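You operate a simulated robot arm through the tools that you are given. There is no shell and no other tool. Be economical: measure what you need, move in short steps, check, and stop when the job is done.

Carry out the task below with a simulated robot arm. There is one attempt and no reset: what you move stays moved.

Task
Knock the stuck feed loose and run the load into the floor tub.
Fine: Knock till the feed lamp is out and wait for the full lamp; yellow lever to Tub, Empty, lever back to Spout, mode switch to Off.
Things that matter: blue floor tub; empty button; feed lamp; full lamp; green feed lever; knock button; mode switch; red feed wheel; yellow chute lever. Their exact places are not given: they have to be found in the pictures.

Only the result counts: the job must be done as asked and must still hold three seconds after the hand-in. Knocking over, shifting, dropping, spilling or breaking anything else fails it.

Robot
A 7-joint arm with a two-finger gripper, on a carriage that runs on a rail from [0.3, 78.3] to [-0.3, -99.7] (x, y) and turns from -2.723 to 3.072 rad about z. Base frame: it is fixed where the carriage stands at the start and does not move with it; the origin is on the floor, on the carriage's upright axis, x ahead of it, y to its left, z up. Lengths are in cm, angles in rad, forces in N, time in s.
With the tool pointing down near the work surface it reaches from about 24 to 56 cm from the robot's upright axis, wherever it stands. Its first joint turns from -2.897 to 2.897 rad. Places, roughly: empty button [50, 10, 100]; feed lamp [50, 0, 130]; full lamp [50, 0, 140]; green feed lever [50, -20, 150]; knock button [50, 0, 100]; mode switch [50, 30, 110]; red feed wheel [50, -50, 150]; yellow chute lever [50, -50, 70]. Payload 2.45 kg.
The TCP is the grasp point, 2.3 cm short of the fingertips. In the tool frame z runs along the fingers and y along their closing line. Largest opening 7.2 cm; the body of the gripper starts 4 cm behind the TCP.
Orientation is that of the tool frame in the base frame, as [roll, pitch, yaw] about the fixed x, y, z axes, in that order (R = Rz(yaw) Ry(pitch) Rx(roll)). With the fingers straight down and closing along the base's y, the tool's x points along the base's -x, its y along +y and its z along -z.

Tools
- The arm moves only by the tool send_rows. Its argument "increments" is text: rows parted by semicolons, each of 6 numbers parted by spaces: the shift along the tool's x, y, z in units of 30 mm (1.0 is 30 mm), then the turn, a rotation vector about the tool's x, y, z in units of 5 degrees (1.0 is 5 degrees). In form: tx ty tz ax ay az; .... A call has 1 to 12 rows; each row shifts and turns the commanded pose from where the row before left it, along the tool's axes as they then stand. "grip" is the gripper command, from -1 (fully open) to 1 (shut), values between in proportion, set as the call begins (left out, the last holds). A call with a number of a shift or a turn outside -1 to 1 is refused whole. Rows are played at 5 a second. More than 5 cm and 0.15 rad between two rows, or a gripper value outside its range, and nothing of the call is played. Where a pose cannot be reached the arm comes as near as it can. A force on the tool above 50 N (or 10 N above the force at the start of the call, whichever is more), or a blocked arm, ends the call early, and 0.2 s more pass. Each finger travels about 7.2 cm/s and halts on what it meets, pressing with about 30 N; the grip force reading is that of the motor and also rises with nothing between the fingers. The clock runs only during rows and for 0.2 s after the last one: add rows that do not move to give the fingers time. It gives the time, the measured TCP pose, the force on the tool (base axes), the opening and the grip force at its end, in the units of the frame above (readings bear some noise), with the torque about the TCP (base axes, N m) and any sound that the robot's microphone picked up, and new pictures: "pictures" is both (left out), scene, wrist or none.
- Cameras (640 x 400 px; columns grow to the right, rows downward): "scene" is now at [1.78, 14.05, 149.05]; the picture's right is [-0.50, -0.87, 0.00], its down [-0.45, 0.26, -0.85] and it looks along [0.74, -0.43, -0.52] (base axes); focal length 264 px, centre (320, 200). "wrist" rides on the gripper at [7.8, 1.7, -6.6] in the tool frame; the picture's right is [-0.22, 0.98, 0.00], its down [-0.56, -0.12, -0.82] and it looks along [-0.80, -0.18, 0.57] (tool axes); focal length 234 px, centre (320, 200).
- move_column(by): slides the trunk up (or, below 0, down) by that many cm; the arm and the scene camera ride with it, the base frame stays. It gives what a move gives, with no picture.
- base_move(legs): drives the robot by 1 to 6 legs, each [ahead, left, turn to the left] in cm, cm and rad, along the robot's own axes; the way and the turn of a leg run together, so that a leg with both is an arc; at most 150 cm and 3.142 rad a leg. The arm and the cameras ride along, it lands a little off, and it stops where it bumps. It keeps to its track: a leg is cut to what the track allows. It gives what a move gives, and a new picture of the scene camera.
- head_to(pan, tilt): turns the head with the scene camera to pan (to the left, within 2.705 rad either way) and tilt (down, from -0.506 to 1.204), counted from straight ahead of the robot. It gives what a move gives, and a new picture of the scene camera.
- point_at(camera, pixels): there is no depth. For up to 12 entries [column, row, z] of the newest picture of that camera ("zoom" is the newest enlarged one), the place [x, y] in the base frame at which the ray of that pixel passes the height z, good to about 0.2 cm. It takes no simulated time.
- zoom(camera, box): a new picture of the part [left, top, right, bottom] of that camera's present view, enlarged. It takes no simulated time.
- close_job(): hands the job in; it is judged then, once.

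Work in short steps. Measure before you move; look again where a grasp or a placing could have gone wrong, and mend it. You have 80 turns and 260 pictures in all, those below and enlarged ones among them. Open the gripper and draw the arm clear of the work before you hand the job in, unless the task says otherwise; then end with one line.

The tools are called after "Request:" as name(argument=value, ...) on one line, values as JSON. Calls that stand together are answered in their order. send_rows: Moves the arm, as the interface text tells. Its arguments: {"type":"object","properties":{"increments":{"type":"string"},"grip":{"type":"number"},"pictures":{"type":"string","enum":["both","scene","wrist","none"]}},"required":["increments"]} The other tools are called the same way: move_column (by) slides the trunk up or down; base_move (legs) drives the base; head_to (pan, tilt) turns the head that bears the scene camera; point_at (camera, pixels) gives the place at which the rays of pixels pass given heights; zoom (camera, box) takes an enlarged picture of a part of a camera's view; close_job () hands the job in.

At the start:

```text
t: 0.0
ee_pos: [48.14, -5.21, 130.43]
tcp_rot: [3.141, 0.0, 3.141]
wrist_force: [0.2, 1.0, -0.2]
ft_torque: [0.02, -0.04, -0.04]
finger_gap: 7.18
finger_force: 0.1
trunk travel left (down, up): [-47.5, 11.5]
robot x, y, heading: [-0.18, 0.17, -0.002]
head pan, tilt: [-0.524, 0.546]
```

scene: 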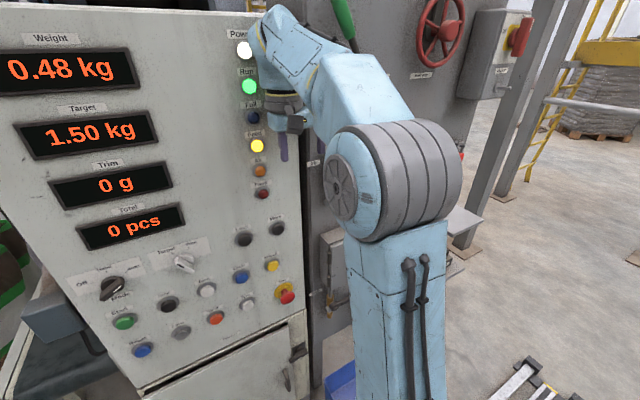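
wrist: 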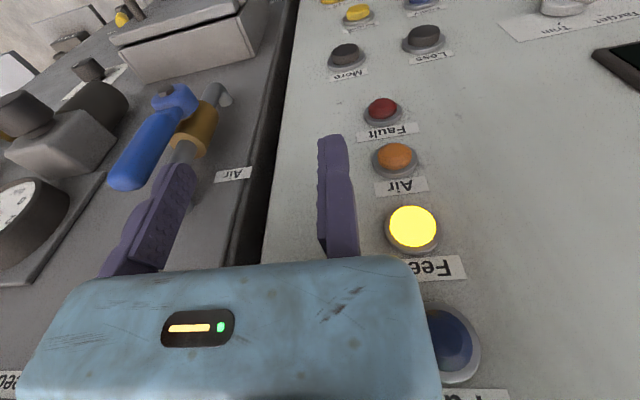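

The panel is in view with lamps (Feed lit yellow at ~(257,146)). I'll enlarge the button area to read labels.

Request:
zoom(camera="scene", box=[60, 210, 320, 372])

Request:
zoom(camera="scene", box=[220, 20, 340, 210])

Request:
zoom(camera="scene", box=[290, 0, 540, 340])

```text
2.46 times, centred on (190, 291) of scene
```

zoom: 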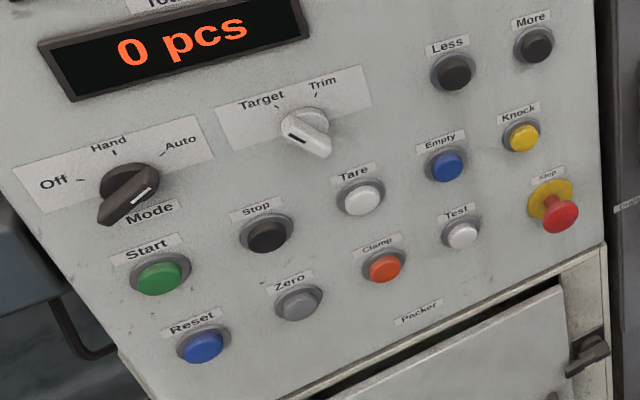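

```text
2.11 times, centred on (280, 115) of scene
```

zoom: 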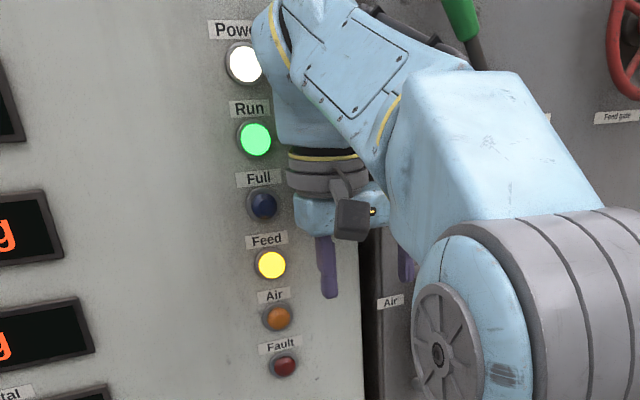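

```text
1.18 times, centred on (415, 170) of scene
```

zoom: 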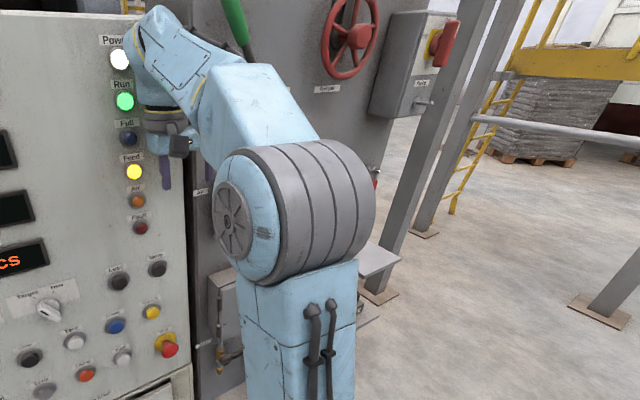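

Buttons read: Knock yellow (272,265), Empty blue (241,277), Mode knob (112,288), pointing to Auto. I'll back off from the panel and turn the tool to point horizontally ahead.

Request:
send_rows(increments="1 0 0 0 0 0;1 0 0 0 0 0;1 0 0 0 0 0;1 0 0 0 0 0;0 0 0 0 -1 0;0 0 0 0 -1 0;0 0 0 0 -1 0;0 0 0 0 -1 0;0 0 0 0 -1 0;0 0 0 0 -1 0;0 0 0 0 -1 0;0 0 0 0 -1 0", grip=1, pictures="none")

Request:
send_rows(increments="0 0 0 0 -1 0;0 0 0 0 -1 0;0 0 0 0 -1 0;0 0 0 0 -1 0;0 0 0 0 -1 0;0 0 0 0 -1 0;0 0 0 0 -1 0;0 0 0 0 -1 0;0 0 0 0 -1 0;0 0 0 0 -1 0;0 0 0 0 0 0;0 0 0 0 0 0")

```text
t: 2.6
ee_pos: [36.37, -5.27, 130.51]
tcp_rot: [3.141, 0.7, -3.141]
wrist_force: [0.4, -0.2, -0.3]
ft_torque: [-0.02, 0.02, 0.01]
finger_gap: 0.03
finger_force: 28.2
trunk travel left (down, up): [-47.5, 11.5]
robot x, y, heading: [0.06, 0.14, -0.005]
head pan, tilt: [-0.524, 0.546]
```

```text
t: 5.2
ee_pos: [36.98, -5.08, 129.76]
tcp_rot: [-2.881, 1.548, -2.879]
wrist_force: [-0.3, -0.1, -0.1]
ft_torque: [0.03, 0.0, 0.0]
finger_gap: 0.0
finger_force: 28.3
trunk travel left (down, up): [-47.5, 11.5]
robot x, y, heading: [0.44, -0.05, -0.002]
head pan, tilt: [-0.524, 0.546]
```

scene: 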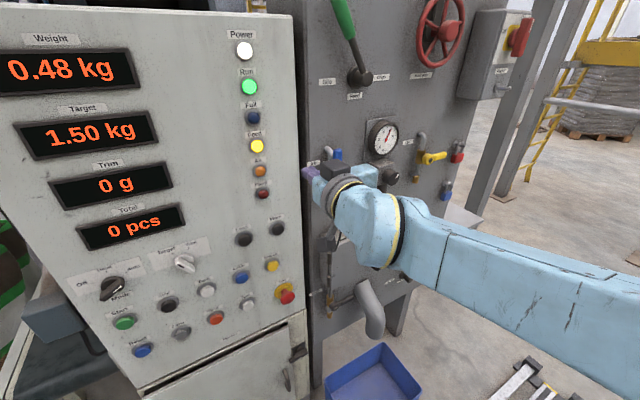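
wrist: 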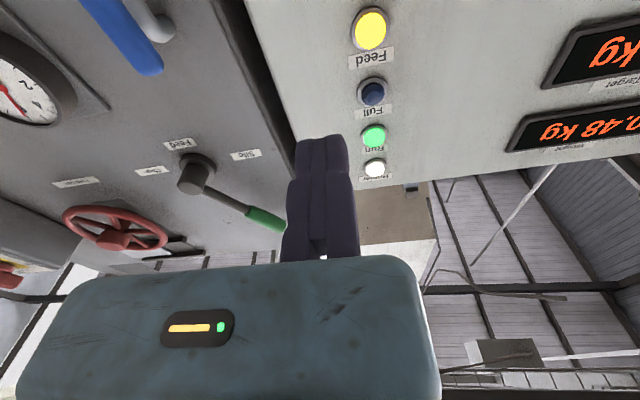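

Arm is horizontal now and clear. I'll take the rays of knock (272,265), empty (241,277), mode knob (112,288), feed lamp (257,146), a valve handle, and view the right-hand machine enlarged.

Request:
point_at(camera="scene", pixels=[[272, 265, 100], [272, 265, 95], [241, 277, 100], [241, 277, 95], [112, 288, 110], [112, 288, 105], [257, 146, 130], [257, 146, 125], [360, 76, 150], [360, 76, 140]])

Request:
zoom(camera="scene", box=[295, 90, 495, 215])

Request:
zoom(camera="scene", box=[290, 215, 490, 400])

Request:
move_column(by=-25)

Request:
head_to(pan=-0.524, tilt=0.4)

```text
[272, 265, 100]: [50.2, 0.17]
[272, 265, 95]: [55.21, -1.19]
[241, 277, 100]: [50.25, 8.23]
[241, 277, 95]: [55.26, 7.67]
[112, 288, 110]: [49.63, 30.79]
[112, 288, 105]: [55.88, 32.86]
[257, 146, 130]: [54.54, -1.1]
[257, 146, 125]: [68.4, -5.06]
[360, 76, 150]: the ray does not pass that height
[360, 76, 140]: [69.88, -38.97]
```

```text
3.20 times, centred on (395, 152) of scene
```

zoom: 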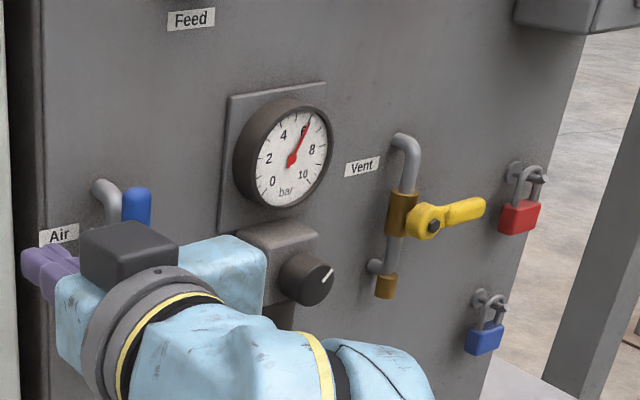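

```text
2.16 times, centred on (390, 308) of scene
```

zoom: 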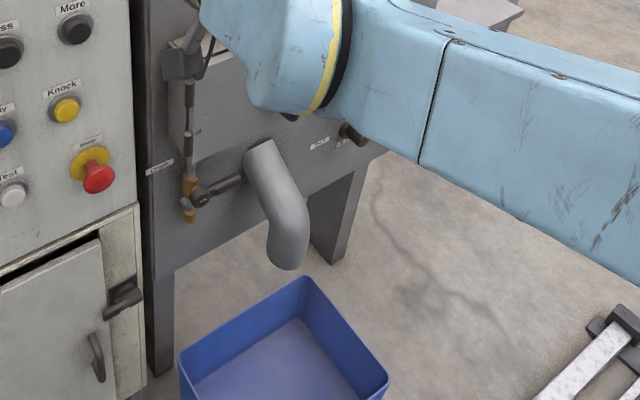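

```text
t: 6.9
ee_pos: [40.3, -4.07, 108.62]
tcp_rot: [-2.882, 1.429, -2.882]
wrist_force: [-0.2, 1.0, -1.3]
ft_torque: [0.03, -0.01, -0.01]
finger_gap: 0.0
finger_force: 28.2
trunk travel left (down, up): [-30.4, 28.6]
robot x, y, heading: [-0.03, 0.31, -0.002]
head pan, tilt: [-0.524, 0.546]
stopped: the arm was blocked; the commanded pose is now the measured one
```

```text
t: 7.6
ee_pos: [40.22, -4.15, 109.0]
tcp_rot: [-2.878, 1.429, -2.878]
wrist_force: [0.4, 0.6, -0.8]
ft_torque: [0.02, 0.0, 0.01]
finger_gap: 0.01
finger_force: 27.8
trunk travel left (down, up): [-30.4, 28.6]
robot x, y, heading: [0.35, -0.16, 0.001]
head pan, tilt: [-0.524, 0.4]
```

scene: 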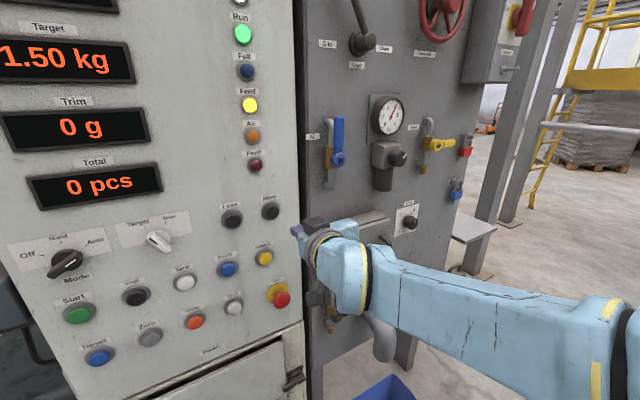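

The column stopped 17 cm down (blocked). I'll take the second rays for triangulating.

Request:
point_at(camera="scene", pixels=[[264, 258, 100], [264, 258, 95], [228, 269, 100], [228, 269, 95], [67, 262, 110], [67, 262, 105], [249, 105, 125], [249, 105, 140], [282, 298, 95], [282, 298, 90]])

Request:
zoom(camera="scene", box=[290, 200, 490, 400])

```text
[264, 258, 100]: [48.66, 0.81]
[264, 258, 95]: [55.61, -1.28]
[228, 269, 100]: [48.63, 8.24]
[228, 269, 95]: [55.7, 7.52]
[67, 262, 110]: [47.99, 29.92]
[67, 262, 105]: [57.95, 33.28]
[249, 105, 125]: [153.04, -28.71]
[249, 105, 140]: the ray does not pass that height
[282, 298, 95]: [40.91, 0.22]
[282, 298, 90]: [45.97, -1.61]
```

```text
2.00 times, centred on (390, 300) of scene
```

zoom: 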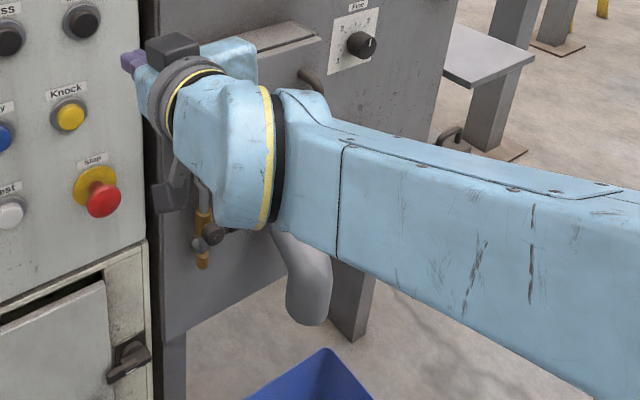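

Knock triangulates to about (54.2, -0.9, 96), Empty (54.2, 7.8, 96), Mode knob about (52.4, 31.6, 108). I level the tool, shift left 4 cm and go down some.

Request:
send_rows(increments="0 0.6 0 0 -0.8 0;0 0.5 0 0 -0.8 0;1 0 0 0 0 0;1 0 0 0 0 0;1 0 0 0 0 0;1 0 0 0 0 0;0 0 0 0 0 0")

```text
t: 9.2
ee_pos: [45.24, -1.58, 102.53]
tcp_rot: [-1.486, 1.533, -1.483]
wrist_force: [0.2, -0.6, -0.3]
ft_torque: [0.0, 0.01, -0.01]
finger_gap: 0.01
finger_force: 27.9
out of reach, approached as far as the arm can: row 3, 4, 5, 6
trunk travel left (down, up): [-30.4, 28.6]
robot x, y, heading: [-0.26, 0.16, -0.005]
head pan, tilt: [-0.524, 0.4]
```

scene: 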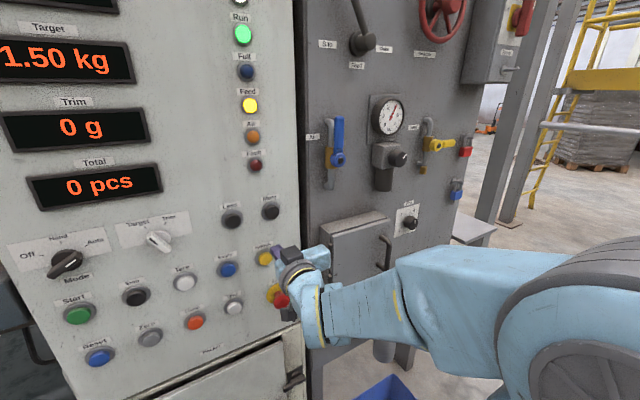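
wrist: 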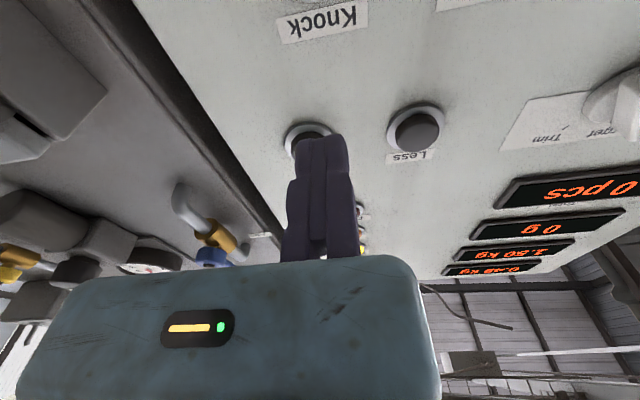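

The arm ran to its reach limit at z=102.5; the column must go lower. I'll slide it 6.5 cm down.

Request:
move_column(by=-6.5)

```text
t: 10.2
ee_pos: [45.12, -1.55, 96.11]
tcp_rot: [-1.488, 1.534, -1.484]
wrist_force: [0.1, 1.0, -0.3]
ft_torque: [0.01, 0.0, 0.03]
finger_gap: 0.01
finger_force: 28.4
trunk travel left (down, up): [-23.9, 35.1]
robot x, y, heading: [-0.17, -0.09, -0.001]
head pan, tilt: [-0.524, 0.4]
```

Check the view at z=96 before pressing; move y +0.6 and forward 3 cm.

Request:
send_rows(increments="0 0.2 1 0 0 0;0 0 0 0 0 0")

Request:
zoom(camera="scene", box=[200, 200, 360, 300])

```text
t: 10.8
ee_pos: [47.99, -1.25, 96.02]
tcp_rot: [-1.478, 1.534, -1.474]
wrist_force: [0.2, 0.3, 0.2]
ft_torque: [0.02, -0.01, 0.01]
finger_gap: 0.0
finger_force: 28.5
trunk travel left (down, up): [-23.9, 35.1]
robot x, y, heading: [0.03, -0.06, -0.006]
head pan, tilt: [-0.524, 0.4]
```

scene: 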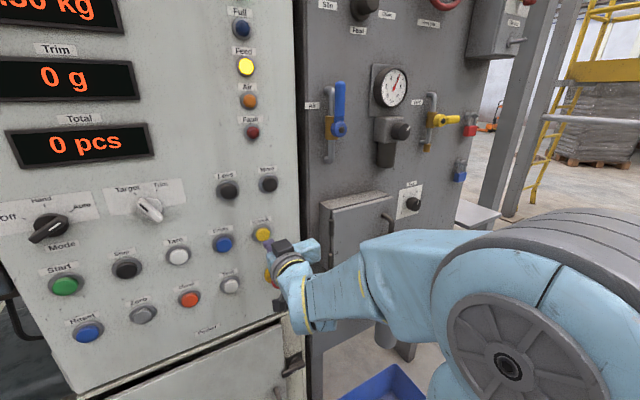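
wrist: 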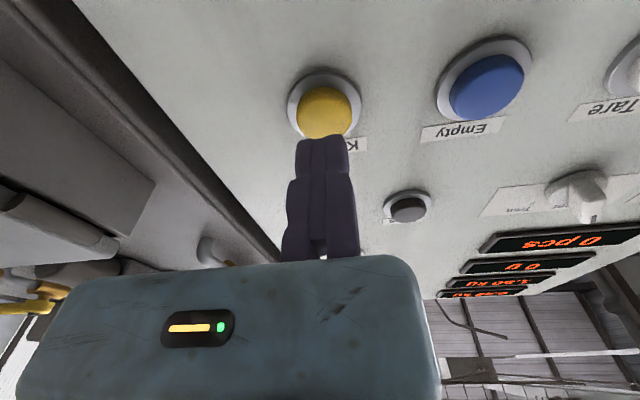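

```text
4.00 times, centred on (280, 250) of scene
```

zoom: 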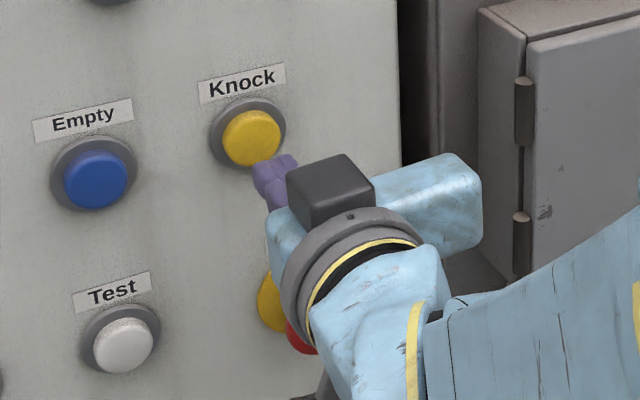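

Rays on the knock cap from both cameras: scene (263,234), wrist (324,112).

Request:
point_at(camera="scene", pixels=[[263, 234, 98], [263, 234, 96], [263, 234, 94], [223, 244, 98], [223, 244, 96], [223, 244, 94], [50, 227, 110], [50, 227, 106]])

Request:
point_at(camera="wrist", pixels=[[324, 112, 98], [324, 112, 96], [324, 112, 94], [487, 88, 98], [487, 88, 96], [487, 88, 94]])

```text
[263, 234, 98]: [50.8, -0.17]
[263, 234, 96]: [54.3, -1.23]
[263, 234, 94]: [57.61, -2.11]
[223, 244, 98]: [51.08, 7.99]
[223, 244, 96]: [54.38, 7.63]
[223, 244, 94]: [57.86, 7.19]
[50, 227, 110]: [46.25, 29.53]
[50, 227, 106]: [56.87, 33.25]
```

```text
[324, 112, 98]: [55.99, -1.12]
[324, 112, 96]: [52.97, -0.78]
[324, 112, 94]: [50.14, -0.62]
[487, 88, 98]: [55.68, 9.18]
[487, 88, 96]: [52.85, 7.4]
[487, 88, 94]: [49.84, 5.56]
```

Knock cap at about (53.6, -1.0, 96.4); tips at x≈50.3. Raise 0.4 and press forward slowly.

Request:
send_rows(increments="-0.13 0.07 0 0 0 0;0 0 0.6 0 0 0;0 0 0.3 0 0 0;0 0 0.15 0 0 0;0 0 0.15 0 0 0;0 0 0 0 0 0", pictures="scene")

```text
t: 12.2
ee_pos: [51.39, -0.7, 96.5]
tcp_rot: [-1.56, 1.535, -1.556]
wrist_force: [-41.7, 0.1, -14.7]
ft_torque: [-0.11, 0.34, 0.02]
finger_gap: 0.6
finger_force: 28.6
trunk travel left (down, up): [-23.9, 35.1]
robot x, y, heading: [0.19, 0.07, 0.002]
head pan, tilt: [-0.524, 0.4]
heard: click
```

scene: 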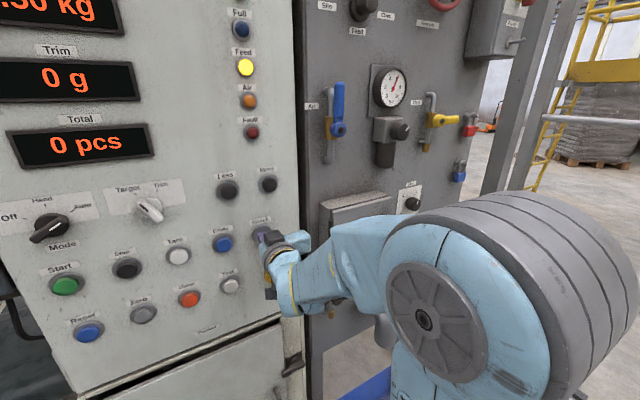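

Clicked. Release, and look at the feed lamp at (245,68).

Request:
send_rows(increments="0 0 -0.8 0 0 0;0 0 0 0 0 0;0 0 0 0 0 0;0 0 0 0 0 0;0 0 0 0 0 0", pictures="scene")

```text
t: 13.4
ee_pos: [49.24, -0.96, 96.69]
tcp_rot: [-1.484, 1.535, -1.482]
wrist_force: [-0.2, 0.3, -0.3]
ft_torque: [-0.02, 0.02, 0.0]
finger_gap: 0.0
finger_force: 28.7
trunk travel left (down, up): [-23.9, 35.1]
robot x, y, heading: [-0.31, -0.17, -0.001]
head pan, tilt: [-0.524, 0.4]
```

scene: 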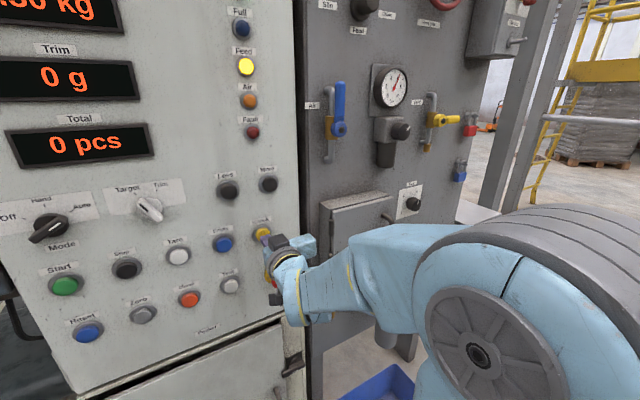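

Feed lamp is still lit; knock once more with a release in the same call.

Request:
send_rows(increments="0.05 0 0.4 0 0 0;0 0 0.35 0 0 0;0 0 0 0 0 0;0 0 -0.75 0 0 0;0 0 0 0 0 0;0 0 0 0 0 0;0 0 0 0 0 0", pictures="scene")

```text
t: 15.0
ee_pos: [49.42, -0.71, 96.44]
tcp_rot: [-1.488, 1.533, -1.483]
wrist_force: [-0.5, -0.7, -0.7]
ft_torque: [0.03, -0.01, 0.01]
finger_gap: 0.0
finger_force: 28.5
trunk travel left (down, up): [-23.9, 35.1]
robot x, y, heading: [-0.18, -0.08, 0.002]
head pan, tilt: [-0.524, 0.4]
heard: click
```

scene: 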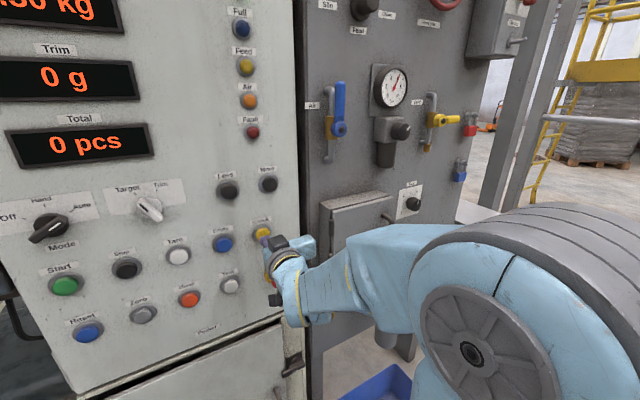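

The feed lamp is out. I'll draw back and look at the weight/lamps while the load fills.

Request:
send_rows(increments="0 0 -1 0 0 0;0 0 -0.5 0 0 0;0 0 0 0 0 0;0 0 0 0 0 0;0 0 0 0 0 0;0 0 0 0 0 0;0 0 0 0 0 0;0 0 0 0 0 0;0 0 0 0 0 0;0 0 0 0 0 0;0 0 0 0 0 0;0 0 0 0 0 0", pictures="none")

Request:
head_to(pan=-0.524, tilt=0.1)

Request:
head_to(pan=-0.9, tilt=0.75)

```text
t: 17.6
ee_pos: [45.12, -0.88, 96.51]
tcp_rot: [-1.489, 1.534, -1.485]
wrist_force: [-0.4, -0.1, -0.3]
ft_torque: [0.01, -0.02, 0.01]
finger_gap: 0.0
finger_force: 28.5
trunk travel left (down, up): [-23.9, 35.1]
robot x, y, heading: [0.31, -0.13, -0.001]
head pan, tilt: [-0.524, 0.4]
```

```text
t: 18.4
ee_pos: [45.0, -0.95, 96.54]
tcp_rot: [-1.488, 1.534, -1.484]
wrist_force: [-0.9, 0.5, -0.9]
ft_torque: [0.01, -0.02, 0.0]
finger_gap: 0.0
finger_force: 28.5
trunk travel left (down, up): [-23.9, 35.1]
robot x, y, heading: [-0.47, 0.29, -0.005]
head pan, tilt: [-0.524, 0.099]
```

scene: 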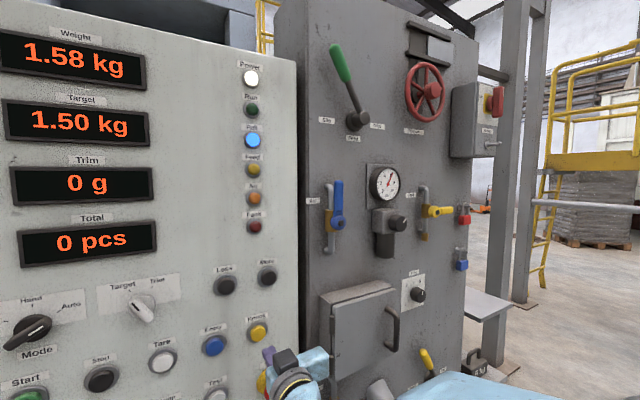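

```text
t: 19.4
ee_pos: [45.07, -0.96, 96.55]
tcp_rot: [-1.487, 1.534, -1.486]
wrist_force: [0.0, 0.3, 0.3]
ft_torque: [0.01, 0.02, 0.04]
finger_gap: 0.01
finger_force: 28.5
trunk travel left (down, up): [-23.9, 35.1]
robot x, y, heading: [-0.02, -0.02, 0.0]
head pan, tilt: [-0.901, 0.75]
```

scene: 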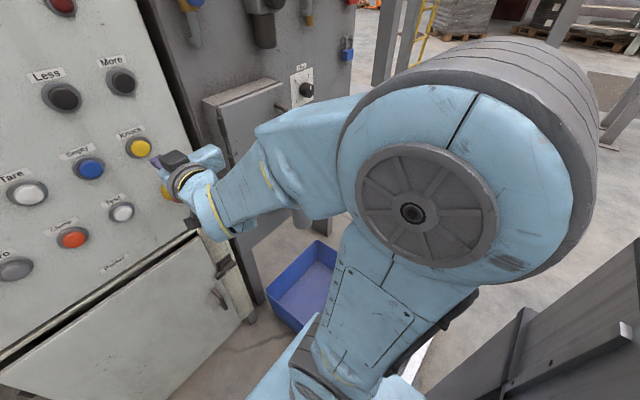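

Full lamp is lit (1.58 kg). The yellow lever appears at (427,360) in that view, hidden by the arm now. I'll raise the column, retract a bit, and drive right to see it.

Request:
move_column(by=24)

Request:
send_rows(increments="0 0 -1 0 0 0;0 0 -1 0 0 0;0 0 -0.7 0 0 0;0 0 0 0 0 0", pictures="none")

Request:
head_to(pan=-0.7, tilt=0.6)

```text
t: 21.9
ee_pos: [45.0, -1.02, 120.48]
tcp_rot: [-1.488, 1.532, -1.486]
wrist_force: [-0.4, -0.6, 0.7]
ft_torque: [-0.04, 0.05, -0.05]
finger_gap: 0.0
finger_force: 28.3
trunk travel left (down, up): [-47.9, 11.1]
robot x, y, heading: [0.02, 0.15, -0.001]
head pan, tilt: [-0.901, 0.75]
```

```text
t: 22.9
ee_pos: [39.5, -1.15, 124.64]
tcp_rot: [-1.512, 1.534, -1.508]
wrist_force: [-0.3, 0.0, 0.1]
ft_torque: [0.02, -0.02, 0.01]
finger_gap: 0.02
finger_force: 27.3
out of reach, approached as far as the arm can: row 1, 2, 3
trunk travel left (down, up): [-47.9, 11.1]
robot x, y, heading: [0.08, -0.13, 0.001]
head pan, tilt: [-0.901, 0.75]
```

```text
t: 23.7
ee_pos: [39.52, -1.15, 124.66]
tcp_rot: [-1.511, 1.535, -1.507]
wrist_force: [-0.6, 0.4, 0.4]
ft_torque: [0.03, -0.03, 0.01]
finger_gap: 0.0
finger_force: 28.5
trunk travel left (down, up): [-47.9, 11.1]
robot x, y, heading: [-0.14, 0.07, 0.001]
head pan, tilt: [-0.7, 0.6]
```

scene: 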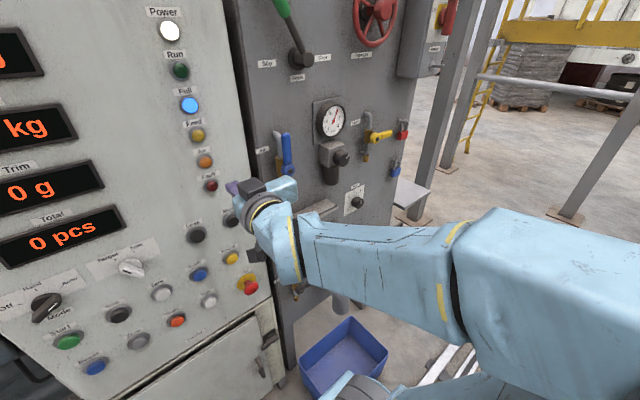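

Drive 55 cm right along the rail and look at the machine's lower part.

Request:
base_move(legs=[[0, -55, 0]])

Request:
head_to(pan=0.1, tilt=0.7)

```text
t: 26.9
ee_pos: [39.28, -57.57, 124.6]
tcp_rot: [-1.51, 1.535, -1.529]
wrist_force: [0.8, 0.3, -0.4]
ft_torque: [-0.01, 0.03, 0.0]
finger_gap: 0.0
finger_force: 28.4
trunk travel left (down, up): [-47.9, 11.1]
robot x, y, heading: [-0.14, -55.44, -0.024]
head pan, tilt: [-0.7, 0.6]
```

scene: 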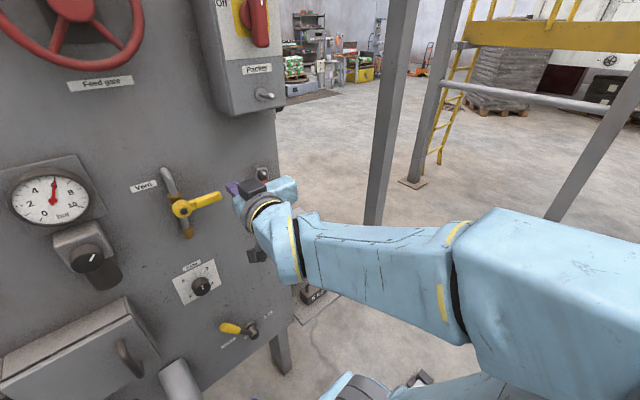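

```text
t: 28.1
ee_pos: [39.27, -57.52, 124.5]
tcp_rot: [-1.51, 1.534, -1.531]
wrist_force: [1.1, 0.2, 0.2]
ft_torque: [0.01, -0.01, -0.03]
finger_gap: 0.0
finger_force: 28.5
trunk travel left (down, up): [-47.9, 11.1]
robot x, y, heading: [-0.16, -55.66, -0.024]
head pan, tilt: [0.099, 0.7]
```

scene: 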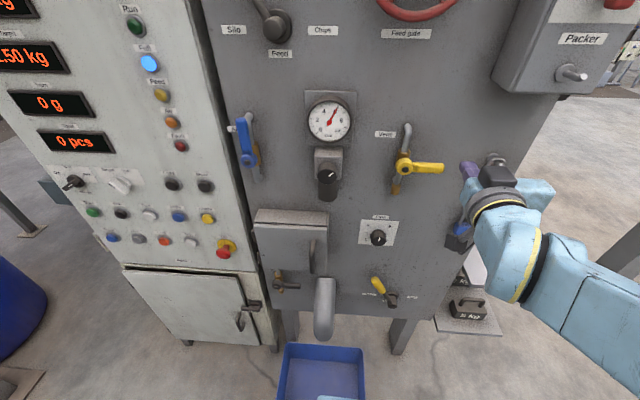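

The yellow chute lever is at (382,290). Enlarge and take rays.

Request:
zoom(camera="scene", box=[330, 255, 450, 330])

Request:
point_at(camera="scene", pixels=[[377, 282, 80], [377, 282, 70], [391, 300, 75], [391, 300, 65], [413, 297, 75], [413, 297, 65], [369, 294, 75], [369, 294, 65], [324, 330, 70], [324, 330, 60], [380, 238, 90], [380, 238, 80]])

Request:
move_column(by=-15)

Request:
head_to(pan=0.1, tilt=0.7)

```text
5.33 times, centred on (390, 292) of scene
```

zoom: 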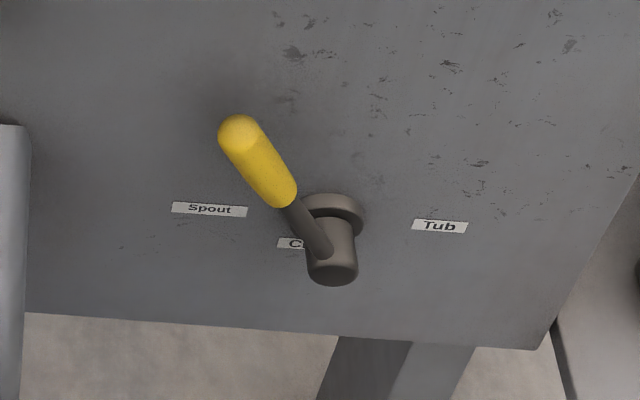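

```text
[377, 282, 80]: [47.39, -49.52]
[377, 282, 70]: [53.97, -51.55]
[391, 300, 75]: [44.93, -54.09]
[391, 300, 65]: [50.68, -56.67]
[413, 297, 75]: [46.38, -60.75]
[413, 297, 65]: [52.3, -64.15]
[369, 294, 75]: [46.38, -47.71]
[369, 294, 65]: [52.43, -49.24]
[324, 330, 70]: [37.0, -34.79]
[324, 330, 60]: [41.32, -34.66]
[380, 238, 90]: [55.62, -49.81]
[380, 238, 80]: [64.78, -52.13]
```

```text
t: 29.8
ee_pos: [39.1, -57.52, 109.61]
tcp_rot: [-1.51, 1.535, -1.53]
wrist_force: [-0.1, -0.2, 0.3]
ft_torque: [0.0, -0.03, 0.02]
finger_gap: 0.0
finger_force: 28.2
trunk travel left (down, up): [-32.9, 26.1]
robot x, y, heading: [-0.5, -55.43, -0.022]
head pan, tilt: [0.099, 0.7]
```

```text
t: 30.4
ee_pos: [39.28, -57.58, 109.64]
tcp_rot: [-1.509, 1.534, -1.532]
wrist_force: [-0.8, -0.8, 0.8]
ft_torque: [0.03, 0.0, -0.03]
finger_gap: 0.0
finger_force: 29.0
trunk travel left (down, up): [-32.9, 26.1]
robot x, y, heading: [-0.06, -55.49, -0.022]
head pan, tilt: [0.099, 0.7]
```

scene: 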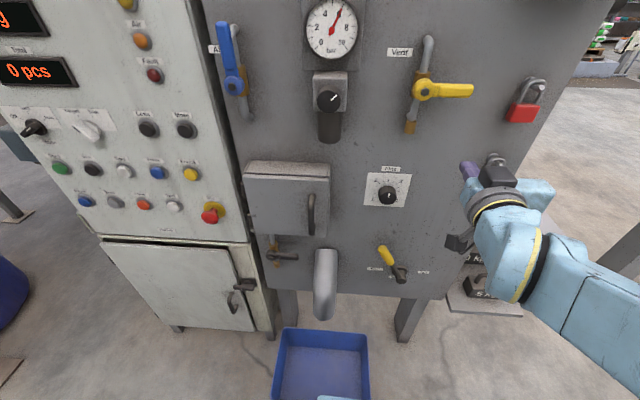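

Request:
zoom(camera="scene", box=[340, 230, 460, 305])

Request:
point_at(camera="zoom", pixels=[[240, 105, 78], [240, 105, 70], [330, 260, 70], [330, 260, 62], [440, 225, 70], [440, 225, 60]])

```text
5.33 times, centred on (400, 268) of scene
```

zoom: 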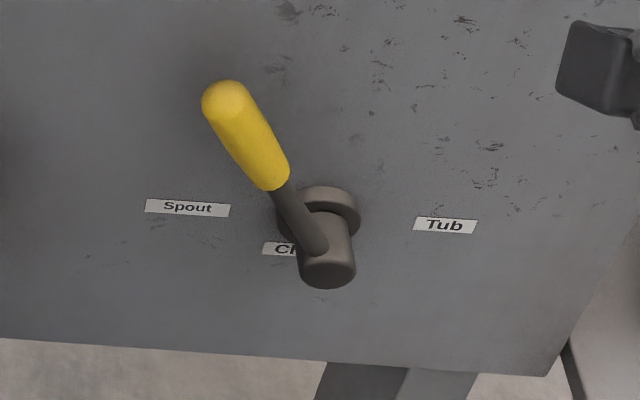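

```text
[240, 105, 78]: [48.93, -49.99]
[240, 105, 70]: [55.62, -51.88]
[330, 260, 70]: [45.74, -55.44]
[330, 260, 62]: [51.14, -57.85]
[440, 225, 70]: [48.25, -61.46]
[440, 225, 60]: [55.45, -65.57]
```

The lever points up-left to "Spout". For better depth I lower the column 22 cm more and look again (hand stays at x≈39, clear of the lever).

Request:
move_column(by=-22)

Request:
head_to(pan=0.0, tilt=0.55)

```text
t: 32.7
ee_pos: [40.54, -57.52, 85.81]
tcp_rot: [-2.442, 1.505, -2.461]
wrist_force: [-0.1, 1.0, -0.2]
ft_torque: [0.01, 0.0, -0.02]
finger_gap: 0.0
finger_force: 29.2
trunk travel left (down, up): [-10.9, 48.1]
robot x, y, heading: [0.35, -55.43, -0.02]
head pan, tilt: [0.099, 0.7]
```

```text
t: 33.4
ee_pos: [40.58, -57.44, 85.86]
tcp_rot: [-2.439, 1.508, -2.458]
wrist_force: [-0.8, -0.2, -0.3]
ft_torque: [-0.01, 0.01, 0.0]
finger_gap: 0.0
finger_force: 28.5
trunk travel left (down, up): [-10.9, 48.1]
robot x, y, heading: [-0.74, -55.3, -0.023]
head pan, tilt: [0.0, 0.55]
```

scene: 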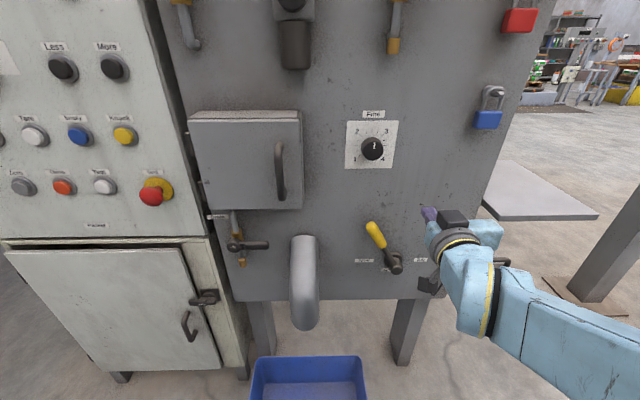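

Request:
zoom(camera="scene", box=[340, 205, 460, 280])

Request:
point_at(camera="scene", pixels=[[371, 226, 80], [371, 226, 74], [371, 226, 70], [396, 266, 70], [396, 266, 62], [421, 260, 70], [421, 260, 60], [304, 322, 65], [304, 322, 55]])

```text
5.33 times, centred on (400, 242) of scene
```

zoom: 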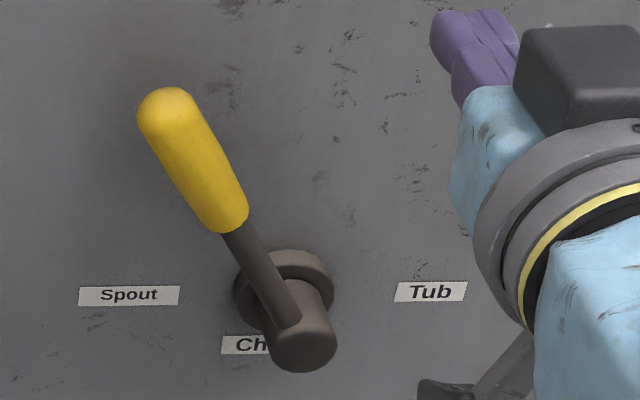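

```text
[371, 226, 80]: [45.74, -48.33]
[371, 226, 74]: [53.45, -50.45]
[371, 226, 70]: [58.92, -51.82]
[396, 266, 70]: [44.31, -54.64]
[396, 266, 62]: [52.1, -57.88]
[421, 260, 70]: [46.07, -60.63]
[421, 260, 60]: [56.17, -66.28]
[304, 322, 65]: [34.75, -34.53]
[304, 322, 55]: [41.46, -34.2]
```

Estimates: hub (51, -57.5, 63), lever tip (49.6, -49.5, 77), panel x≈54. I shift the hand left to y≈-46 while still back, then lower the column.

Request:
send_rows(increments="0 1 0 0 0 0;0 1 0 0 0 0;0 1 0 0 0 0;0 0.8 0 0 0 0;0 0 0 0 0 0", pictures="none")

Request:
move_column(by=-10)

Request:
head_to(pan=-0.1, tilt=0.5)

```text
t: 34.8
ee_pos: [41.22, -46.87, 85.1]
tcp_rot: [-2.842, 1.504, -2.869]
wrist_force: [-0.7, -0.5, 0.2]
ft_torque: [-0.03, -0.01, 0.0]
finger_gap: 0.0
finger_force: 28.5
trunk travel left (down, up): [-10.9, 48.1]
robot x, y, heading: [-0.35, -55.45, -0.025]
head pan, tilt: [0.0, 0.55]
stopped in row 5: the arm was blocked; the commanded pose is now the measured one
```

```text
t: 36.2
ee_pos: [41.59, -46.69, 74.79]
tcp_rot: [-2.899, 1.496, -2.923]
wrist_force: [0.0, 0.4, 0.0]
ft_torque: [-0.01, 0.0, 0.0]
finger_gap: 0.0
finger_force: 28.2
trunk travel left (down, up): [-0.9, 58.1]
robot x, y, heading: [0.12, -55.49, -0.024]
head pan, tilt: [0.0, 0.55]
```

```text
t: 36.8
ee_pos: [41.75, -46.76, 74.81]
tcp_rot: [-2.893, 1.496, -2.918]
wrist_force: [0.9, 0.0, -0.3]
ft_torque: [-0.01, 0.02, -0.01]
finger_gap: 0.01
finger_force: 29.4
trunk travel left (down, up): [-0.9, 58.1]
robot x, y, heading: [0.01, -55.61, -0.023]
head pan, tilt: [-0.099, 0.499]
```

scene: 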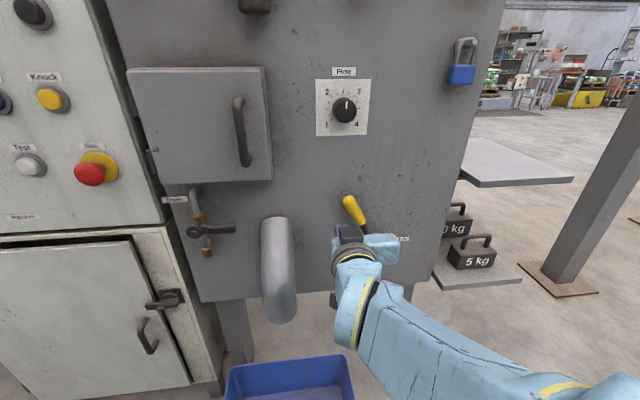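

Hand is just left of the lever, x≈42. Advance 5 cm and check with both cameras.

Request:
send_rows(increments="0 0.1 1 0 0 0;0 0 0.7 0 0 0;0 0 0 0 0 0")

Request:
zoom(camera="scene", box=[290, 175, 430, 275])

```text
t: 37.6
ee_pos: [46.47, -46.47, 75.15]
tcp_rot: [-2.829, 1.506, -2.853]
wrist_force: [0.4, -0.6, -0.2]
ft_torque: [0.02, -0.02, 0.0]
finger_gap: 0.01
finger_force: 28.5
trunk travel left (down, up): [-0.9, 58.1]
robot x, y, heading: [0.0, -55.6, -0.02]
head pan, tilt: [-0.099, 0.499]
```

scene: 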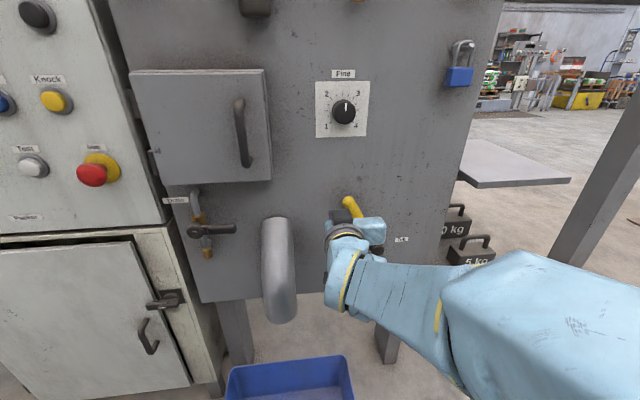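
wrist: 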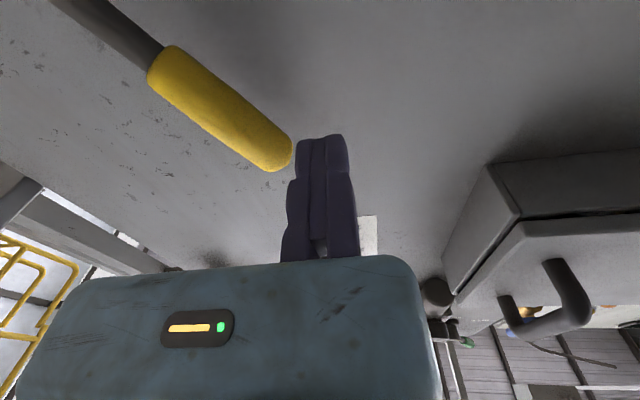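

```text
4.00 times, centred on (360, 225) of scene
```

zoom: 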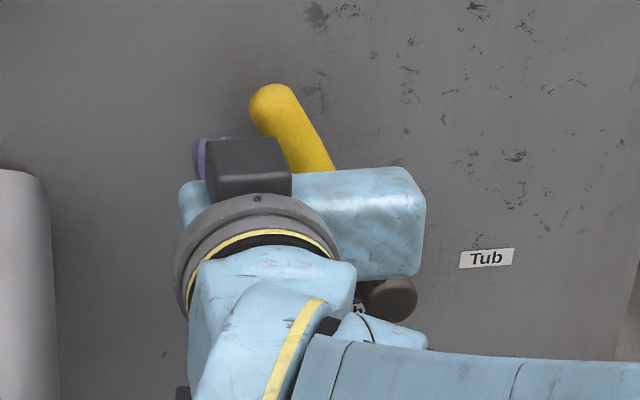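

Fingers are left of the lever. Cross-check the lever end's place via wrist (278,155) and scene (350,203).

Request:
point_at(camera="wrist", pixels=[[278, 155, 76], [278, 155, 78], [278, 155, 80], [165, 72, 68], [165, 72, 70], [165, 72, 72]])

Request:
point_at(camera="scene", pixels=[[349, 202, 76], [349, 202, 78], [349, 202, 80]])

```text
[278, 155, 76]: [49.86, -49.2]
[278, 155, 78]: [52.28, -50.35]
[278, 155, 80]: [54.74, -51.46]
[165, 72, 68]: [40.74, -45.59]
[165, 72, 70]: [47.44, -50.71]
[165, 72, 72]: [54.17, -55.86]
```

```text
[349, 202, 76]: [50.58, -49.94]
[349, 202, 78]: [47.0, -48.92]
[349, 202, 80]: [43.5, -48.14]
```

Lever end ≈ (50.2, -49.4, 76.2). Advance 3.2 cm, lower 1.5 cm, then push right.

Request:
send_rows(increments="0.5 0 0.5 0 0 0;0 0 0.55 0 0 0;0 0 0 0 0 0", pictures="wrist")

```text
t: 38.4
ee_pos: [49.23, -46.7, 73.3]
tcp_rot: [-2.836, 1.506, -2.862]
wrist_force: [0.2, -0.1, 1.0]
ft_torque: [-0.02, 0.01, 0.0]
finger_gap: 0.0
finger_force: 28.3
trunk travel left (down, up): [-0.9, 58.1]
robot x, y, heading: [-0.6, -55.41, -0.025]
head pan, tilt: [-0.099, 0.499]
```

wrist: 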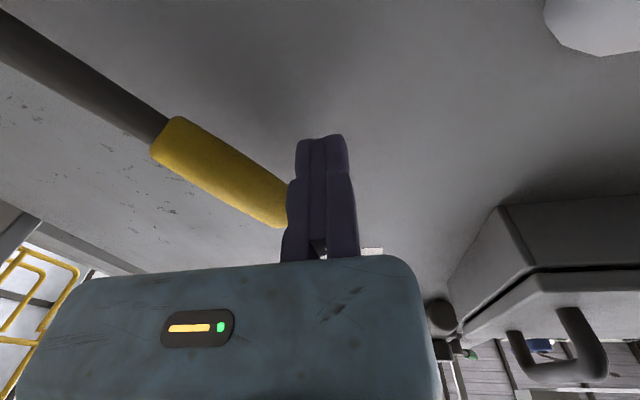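

Push right in small steps.

Request:
send_rows(increments="0 -0.7 0 0 0 0;0 -0.7 0 0 0 0;0 -0.6 0 0 0 0;0 -0.6 0 0 0 0;0 -0.6 0 0 0 0;0 0 0 0 0 0")

```text
t: 39.8
ee_pos: [49.06, -56.31, 73.38]
tcp_rot: [-2.846, 1.504, -2.869]
wrist_force: [0.1, -0.5, -1.3]
ft_torque: [0.01, -0.01, 0.0]
finger_gap: 0.0
finger_force: 28.6
trunk travel left (down, up): [-0.9, 58.1]
robot x, y, heading: [-0.21, -55.59, -0.022]
head pan, tilt: [-0.099, 0.499]
```

scene: 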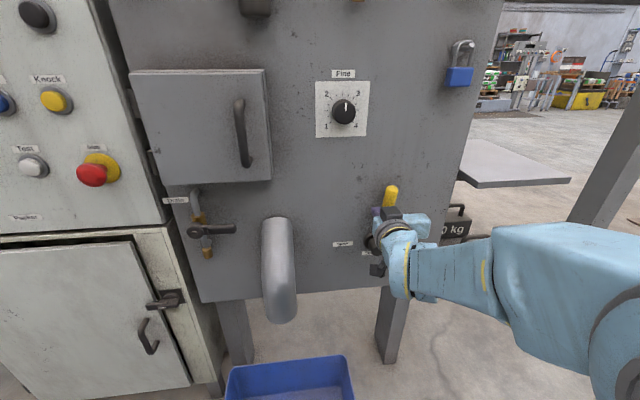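
wrist: 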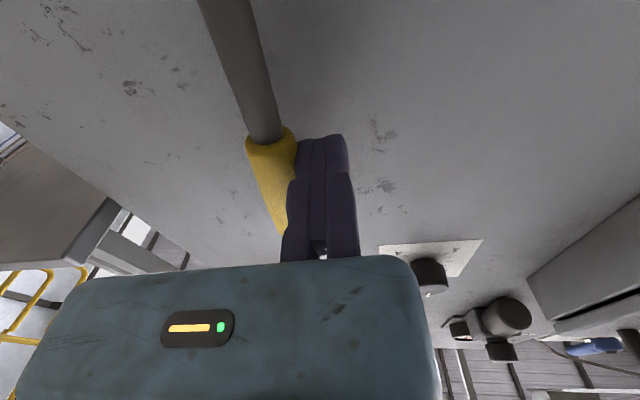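

Lever is past vertical and swinging freely. Continue right 5 cm, carefully.

Request:
send_rows(increments="0 -0.5 0 0 0 0;0 -0.5 0 0 0 0;0 -0.4 0 0 0 0;0 -0.3 0 0 0 0;0 0 0 0 0 0")

```text
t: 41.0
ee_pos: [49.13, -60.88, 73.39]
tcp_rot: [-2.784, 1.505, -2.8]
wrist_force: [0.4, 27.7, -0.5]
ft_torque: [0.23, -0.03, 0.35]
finger_gap: 0.0
finger_force: 28.2
trunk travel left (down, up): [-0.9, 58.1]
robot x, y, heading: [0.21, -55.25, -0.017]
head pan, tilt: [-0.099, 0.499]
```

scene: 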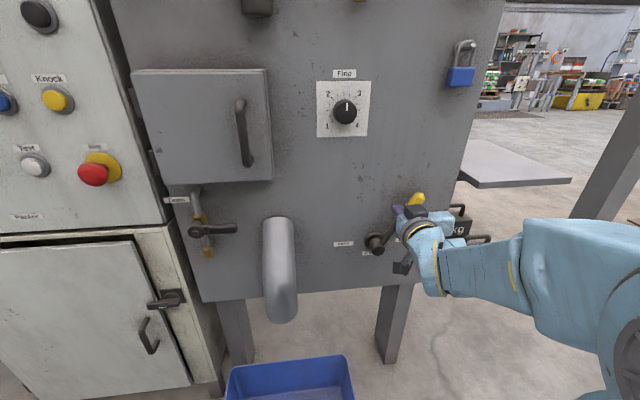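
wrist: 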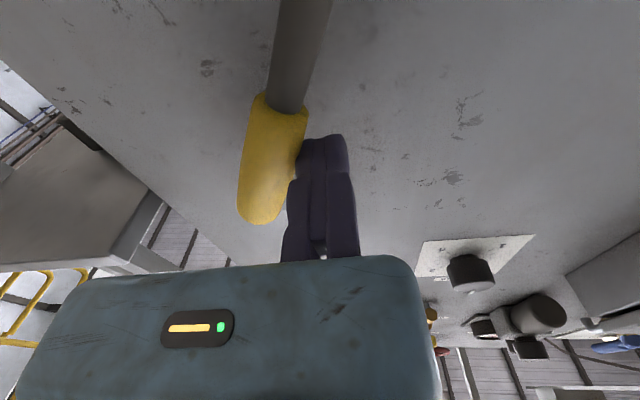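

End stop reached (28 N). Ease off, back out and check the lever.

Request:
send_rows(increments="0 0.7 0 0 0 0;0 0 -1 0 0 0;0 0 -1 0 0 0;0 0.3 0 0 0 0;0 0 0 0 0 0", pictures="none")

Request:
move_column(by=30)

Request:
head_to(pan=0.1, tilt=0.6)

Request:
zoom(camera="scene", box=[280, 220, 480, 345])

```text
t: 42.2
ee_pos: [42.98, -58.61, 73.84]
tcp_rot: [-2.84, 1.506, -2.863]
wrist_force: [0.4, 0.9, 0.0]
ft_torque: [-0.02, 0.02, 0.03]
finger_gap: 0.01
finger_force: 28.6
trunk travel left (down, up): [-0.9, 58.1]
robot x, y, heading: [-0.06, -55.62, -0.02]
head pan, tilt: [-0.099, 0.499]
```

```text
t: 45.2
ee_pos: [43.07, -58.45, 103.67]
tcp_rot: [-2.838, 1.506, -2.859]
wrist_force: [-0.5, 0.1, 0.4]
ft_torque: [0.02, 0.01, 0.01]
finger_gap: 0.0
finger_force: 28.0
trunk travel left (down, up): [-30.9, 28.1]
robot x, y, heading: [-0.37, -55.8, -0.027]
head pan, tilt: [-0.099, 0.499]
```

```text
t: 46.0
ee_pos: [43.08, -58.48, 103.81]
tcp_rot: [-2.836, 1.506, -2.858]
wrist_force: [0.3, -1.1, -0.9]
ft_torque: [0.0, 0.02, 0.02]
finger_gap: 0.0
finger_force: 28.2
trunk travel left (down, up): [-30.9, 28.1]
robot x, y, heading: [-0.63, -55.55, -0.023]
head pan, tilt: [0.099, 0.6]
```

scene: 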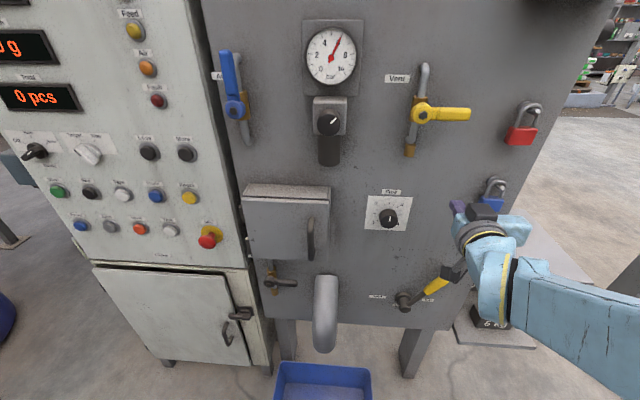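

```text
3.20 times, centred on (380, 282) of scene
```

zoom: 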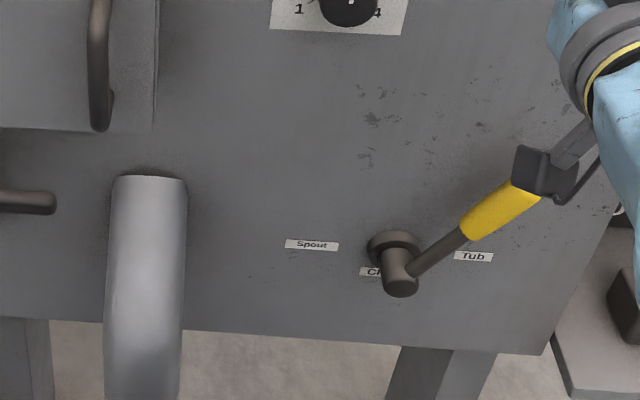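

The lever stands at Tub. I retract a bit and raise, drive back left 59 cm to reach Empty (53.6, 7.7, 96.4).

Request:
send_rows(increments="-0.5 0 -0.9 0 0 0;-0.5 0 0 0 0 0;0 0 0 0 0 0", pictures="none")

Request:
move_column(by=14)

Request:
base_move(legs=[[0, 59, 0.022]])

Request:
head_to(pan=-0.524, tilt=0.5)

```text
t: 46.8
ee_pos: [40.41, -58.33, 106.95]
tcp_rot: [-2.829, 1.506, -2.852]
wrist_force: [-0.8, 0.1, -0.4]
ft_torque: [-0.01, 0.0, -0.04]
finger_gap: 0.0
finger_force: 28.1
trunk travel left (down, up): [-30.9, 28.1]
robot x, y, heading: [-0.25, -55.56, -0.018]
head pan, tilt: [0.099, 0.6]
```

```text
t: 48.4
ee_pos: [40.66, -58.39, 121.03]
tcp_rot: [-2.833, 1.506, -2.859]
wrist_force: [0.1, 0.0, -0.8]
ft_torque: [-0.01, 0.01, -0.01]
finger_gap: 0.0
finger_force: 27.9
trunk travel left (down, up): [-44.9, 14.1]
robot x, y, heading: [-0.49, -55.41, -0.027]
head pan, tilt: [0.099, 0.6]
```

```text
t: 52.0
ee_pos: [40.81, 3.56, 121.06]
tcp_rot: [-2.836, 1.506, -2.837]
wrist_force: [-0.2, 0.4, -1.0]
ft_torque: [0.0, 0.02, -0.02]
finger_gap: 0.01
finger_force: 28.2
trunk travel left (down, up): [-44.9, 14.1]
robot x, y, heading: [0.03, 5.88, 0.004]
head pan, tilt: [0.099, 0.6]
```

scene: 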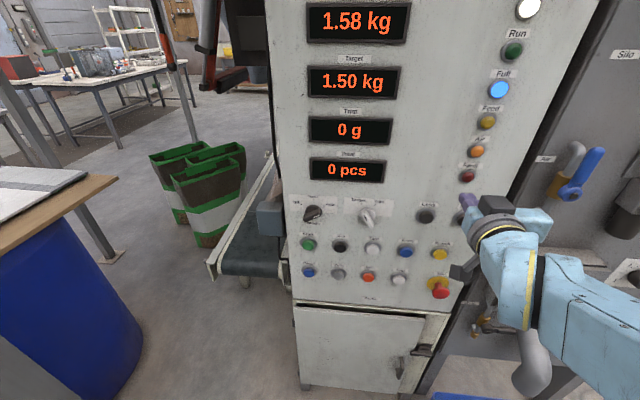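

```text
t: 53.0
ee_pos: [40.83, 3.61, 121.0]
tcp_rot: [-2.835, 1.507, -2.837]
wrist_force: [0.0, 0.1, 0.4]
ft_torque: [0.02, 0.0, 0.02]
finger_gap: 0.0
finger_force: 28.8
trunk travel left (down, up): [-44.9, 14.1]
robot x, y, heading: [0.01, 5.86, -0.001]
head pan, tilt: [-0.524, 0.499]
```

scene: 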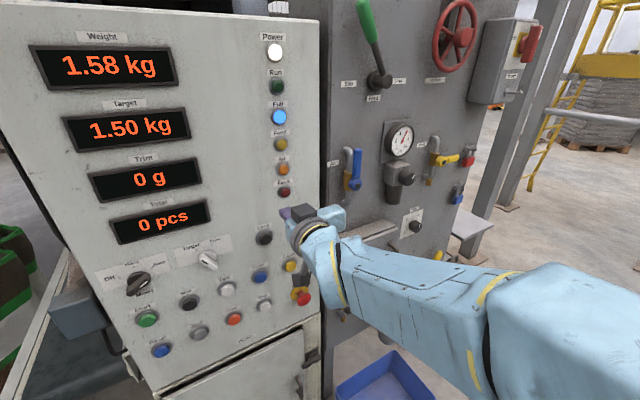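

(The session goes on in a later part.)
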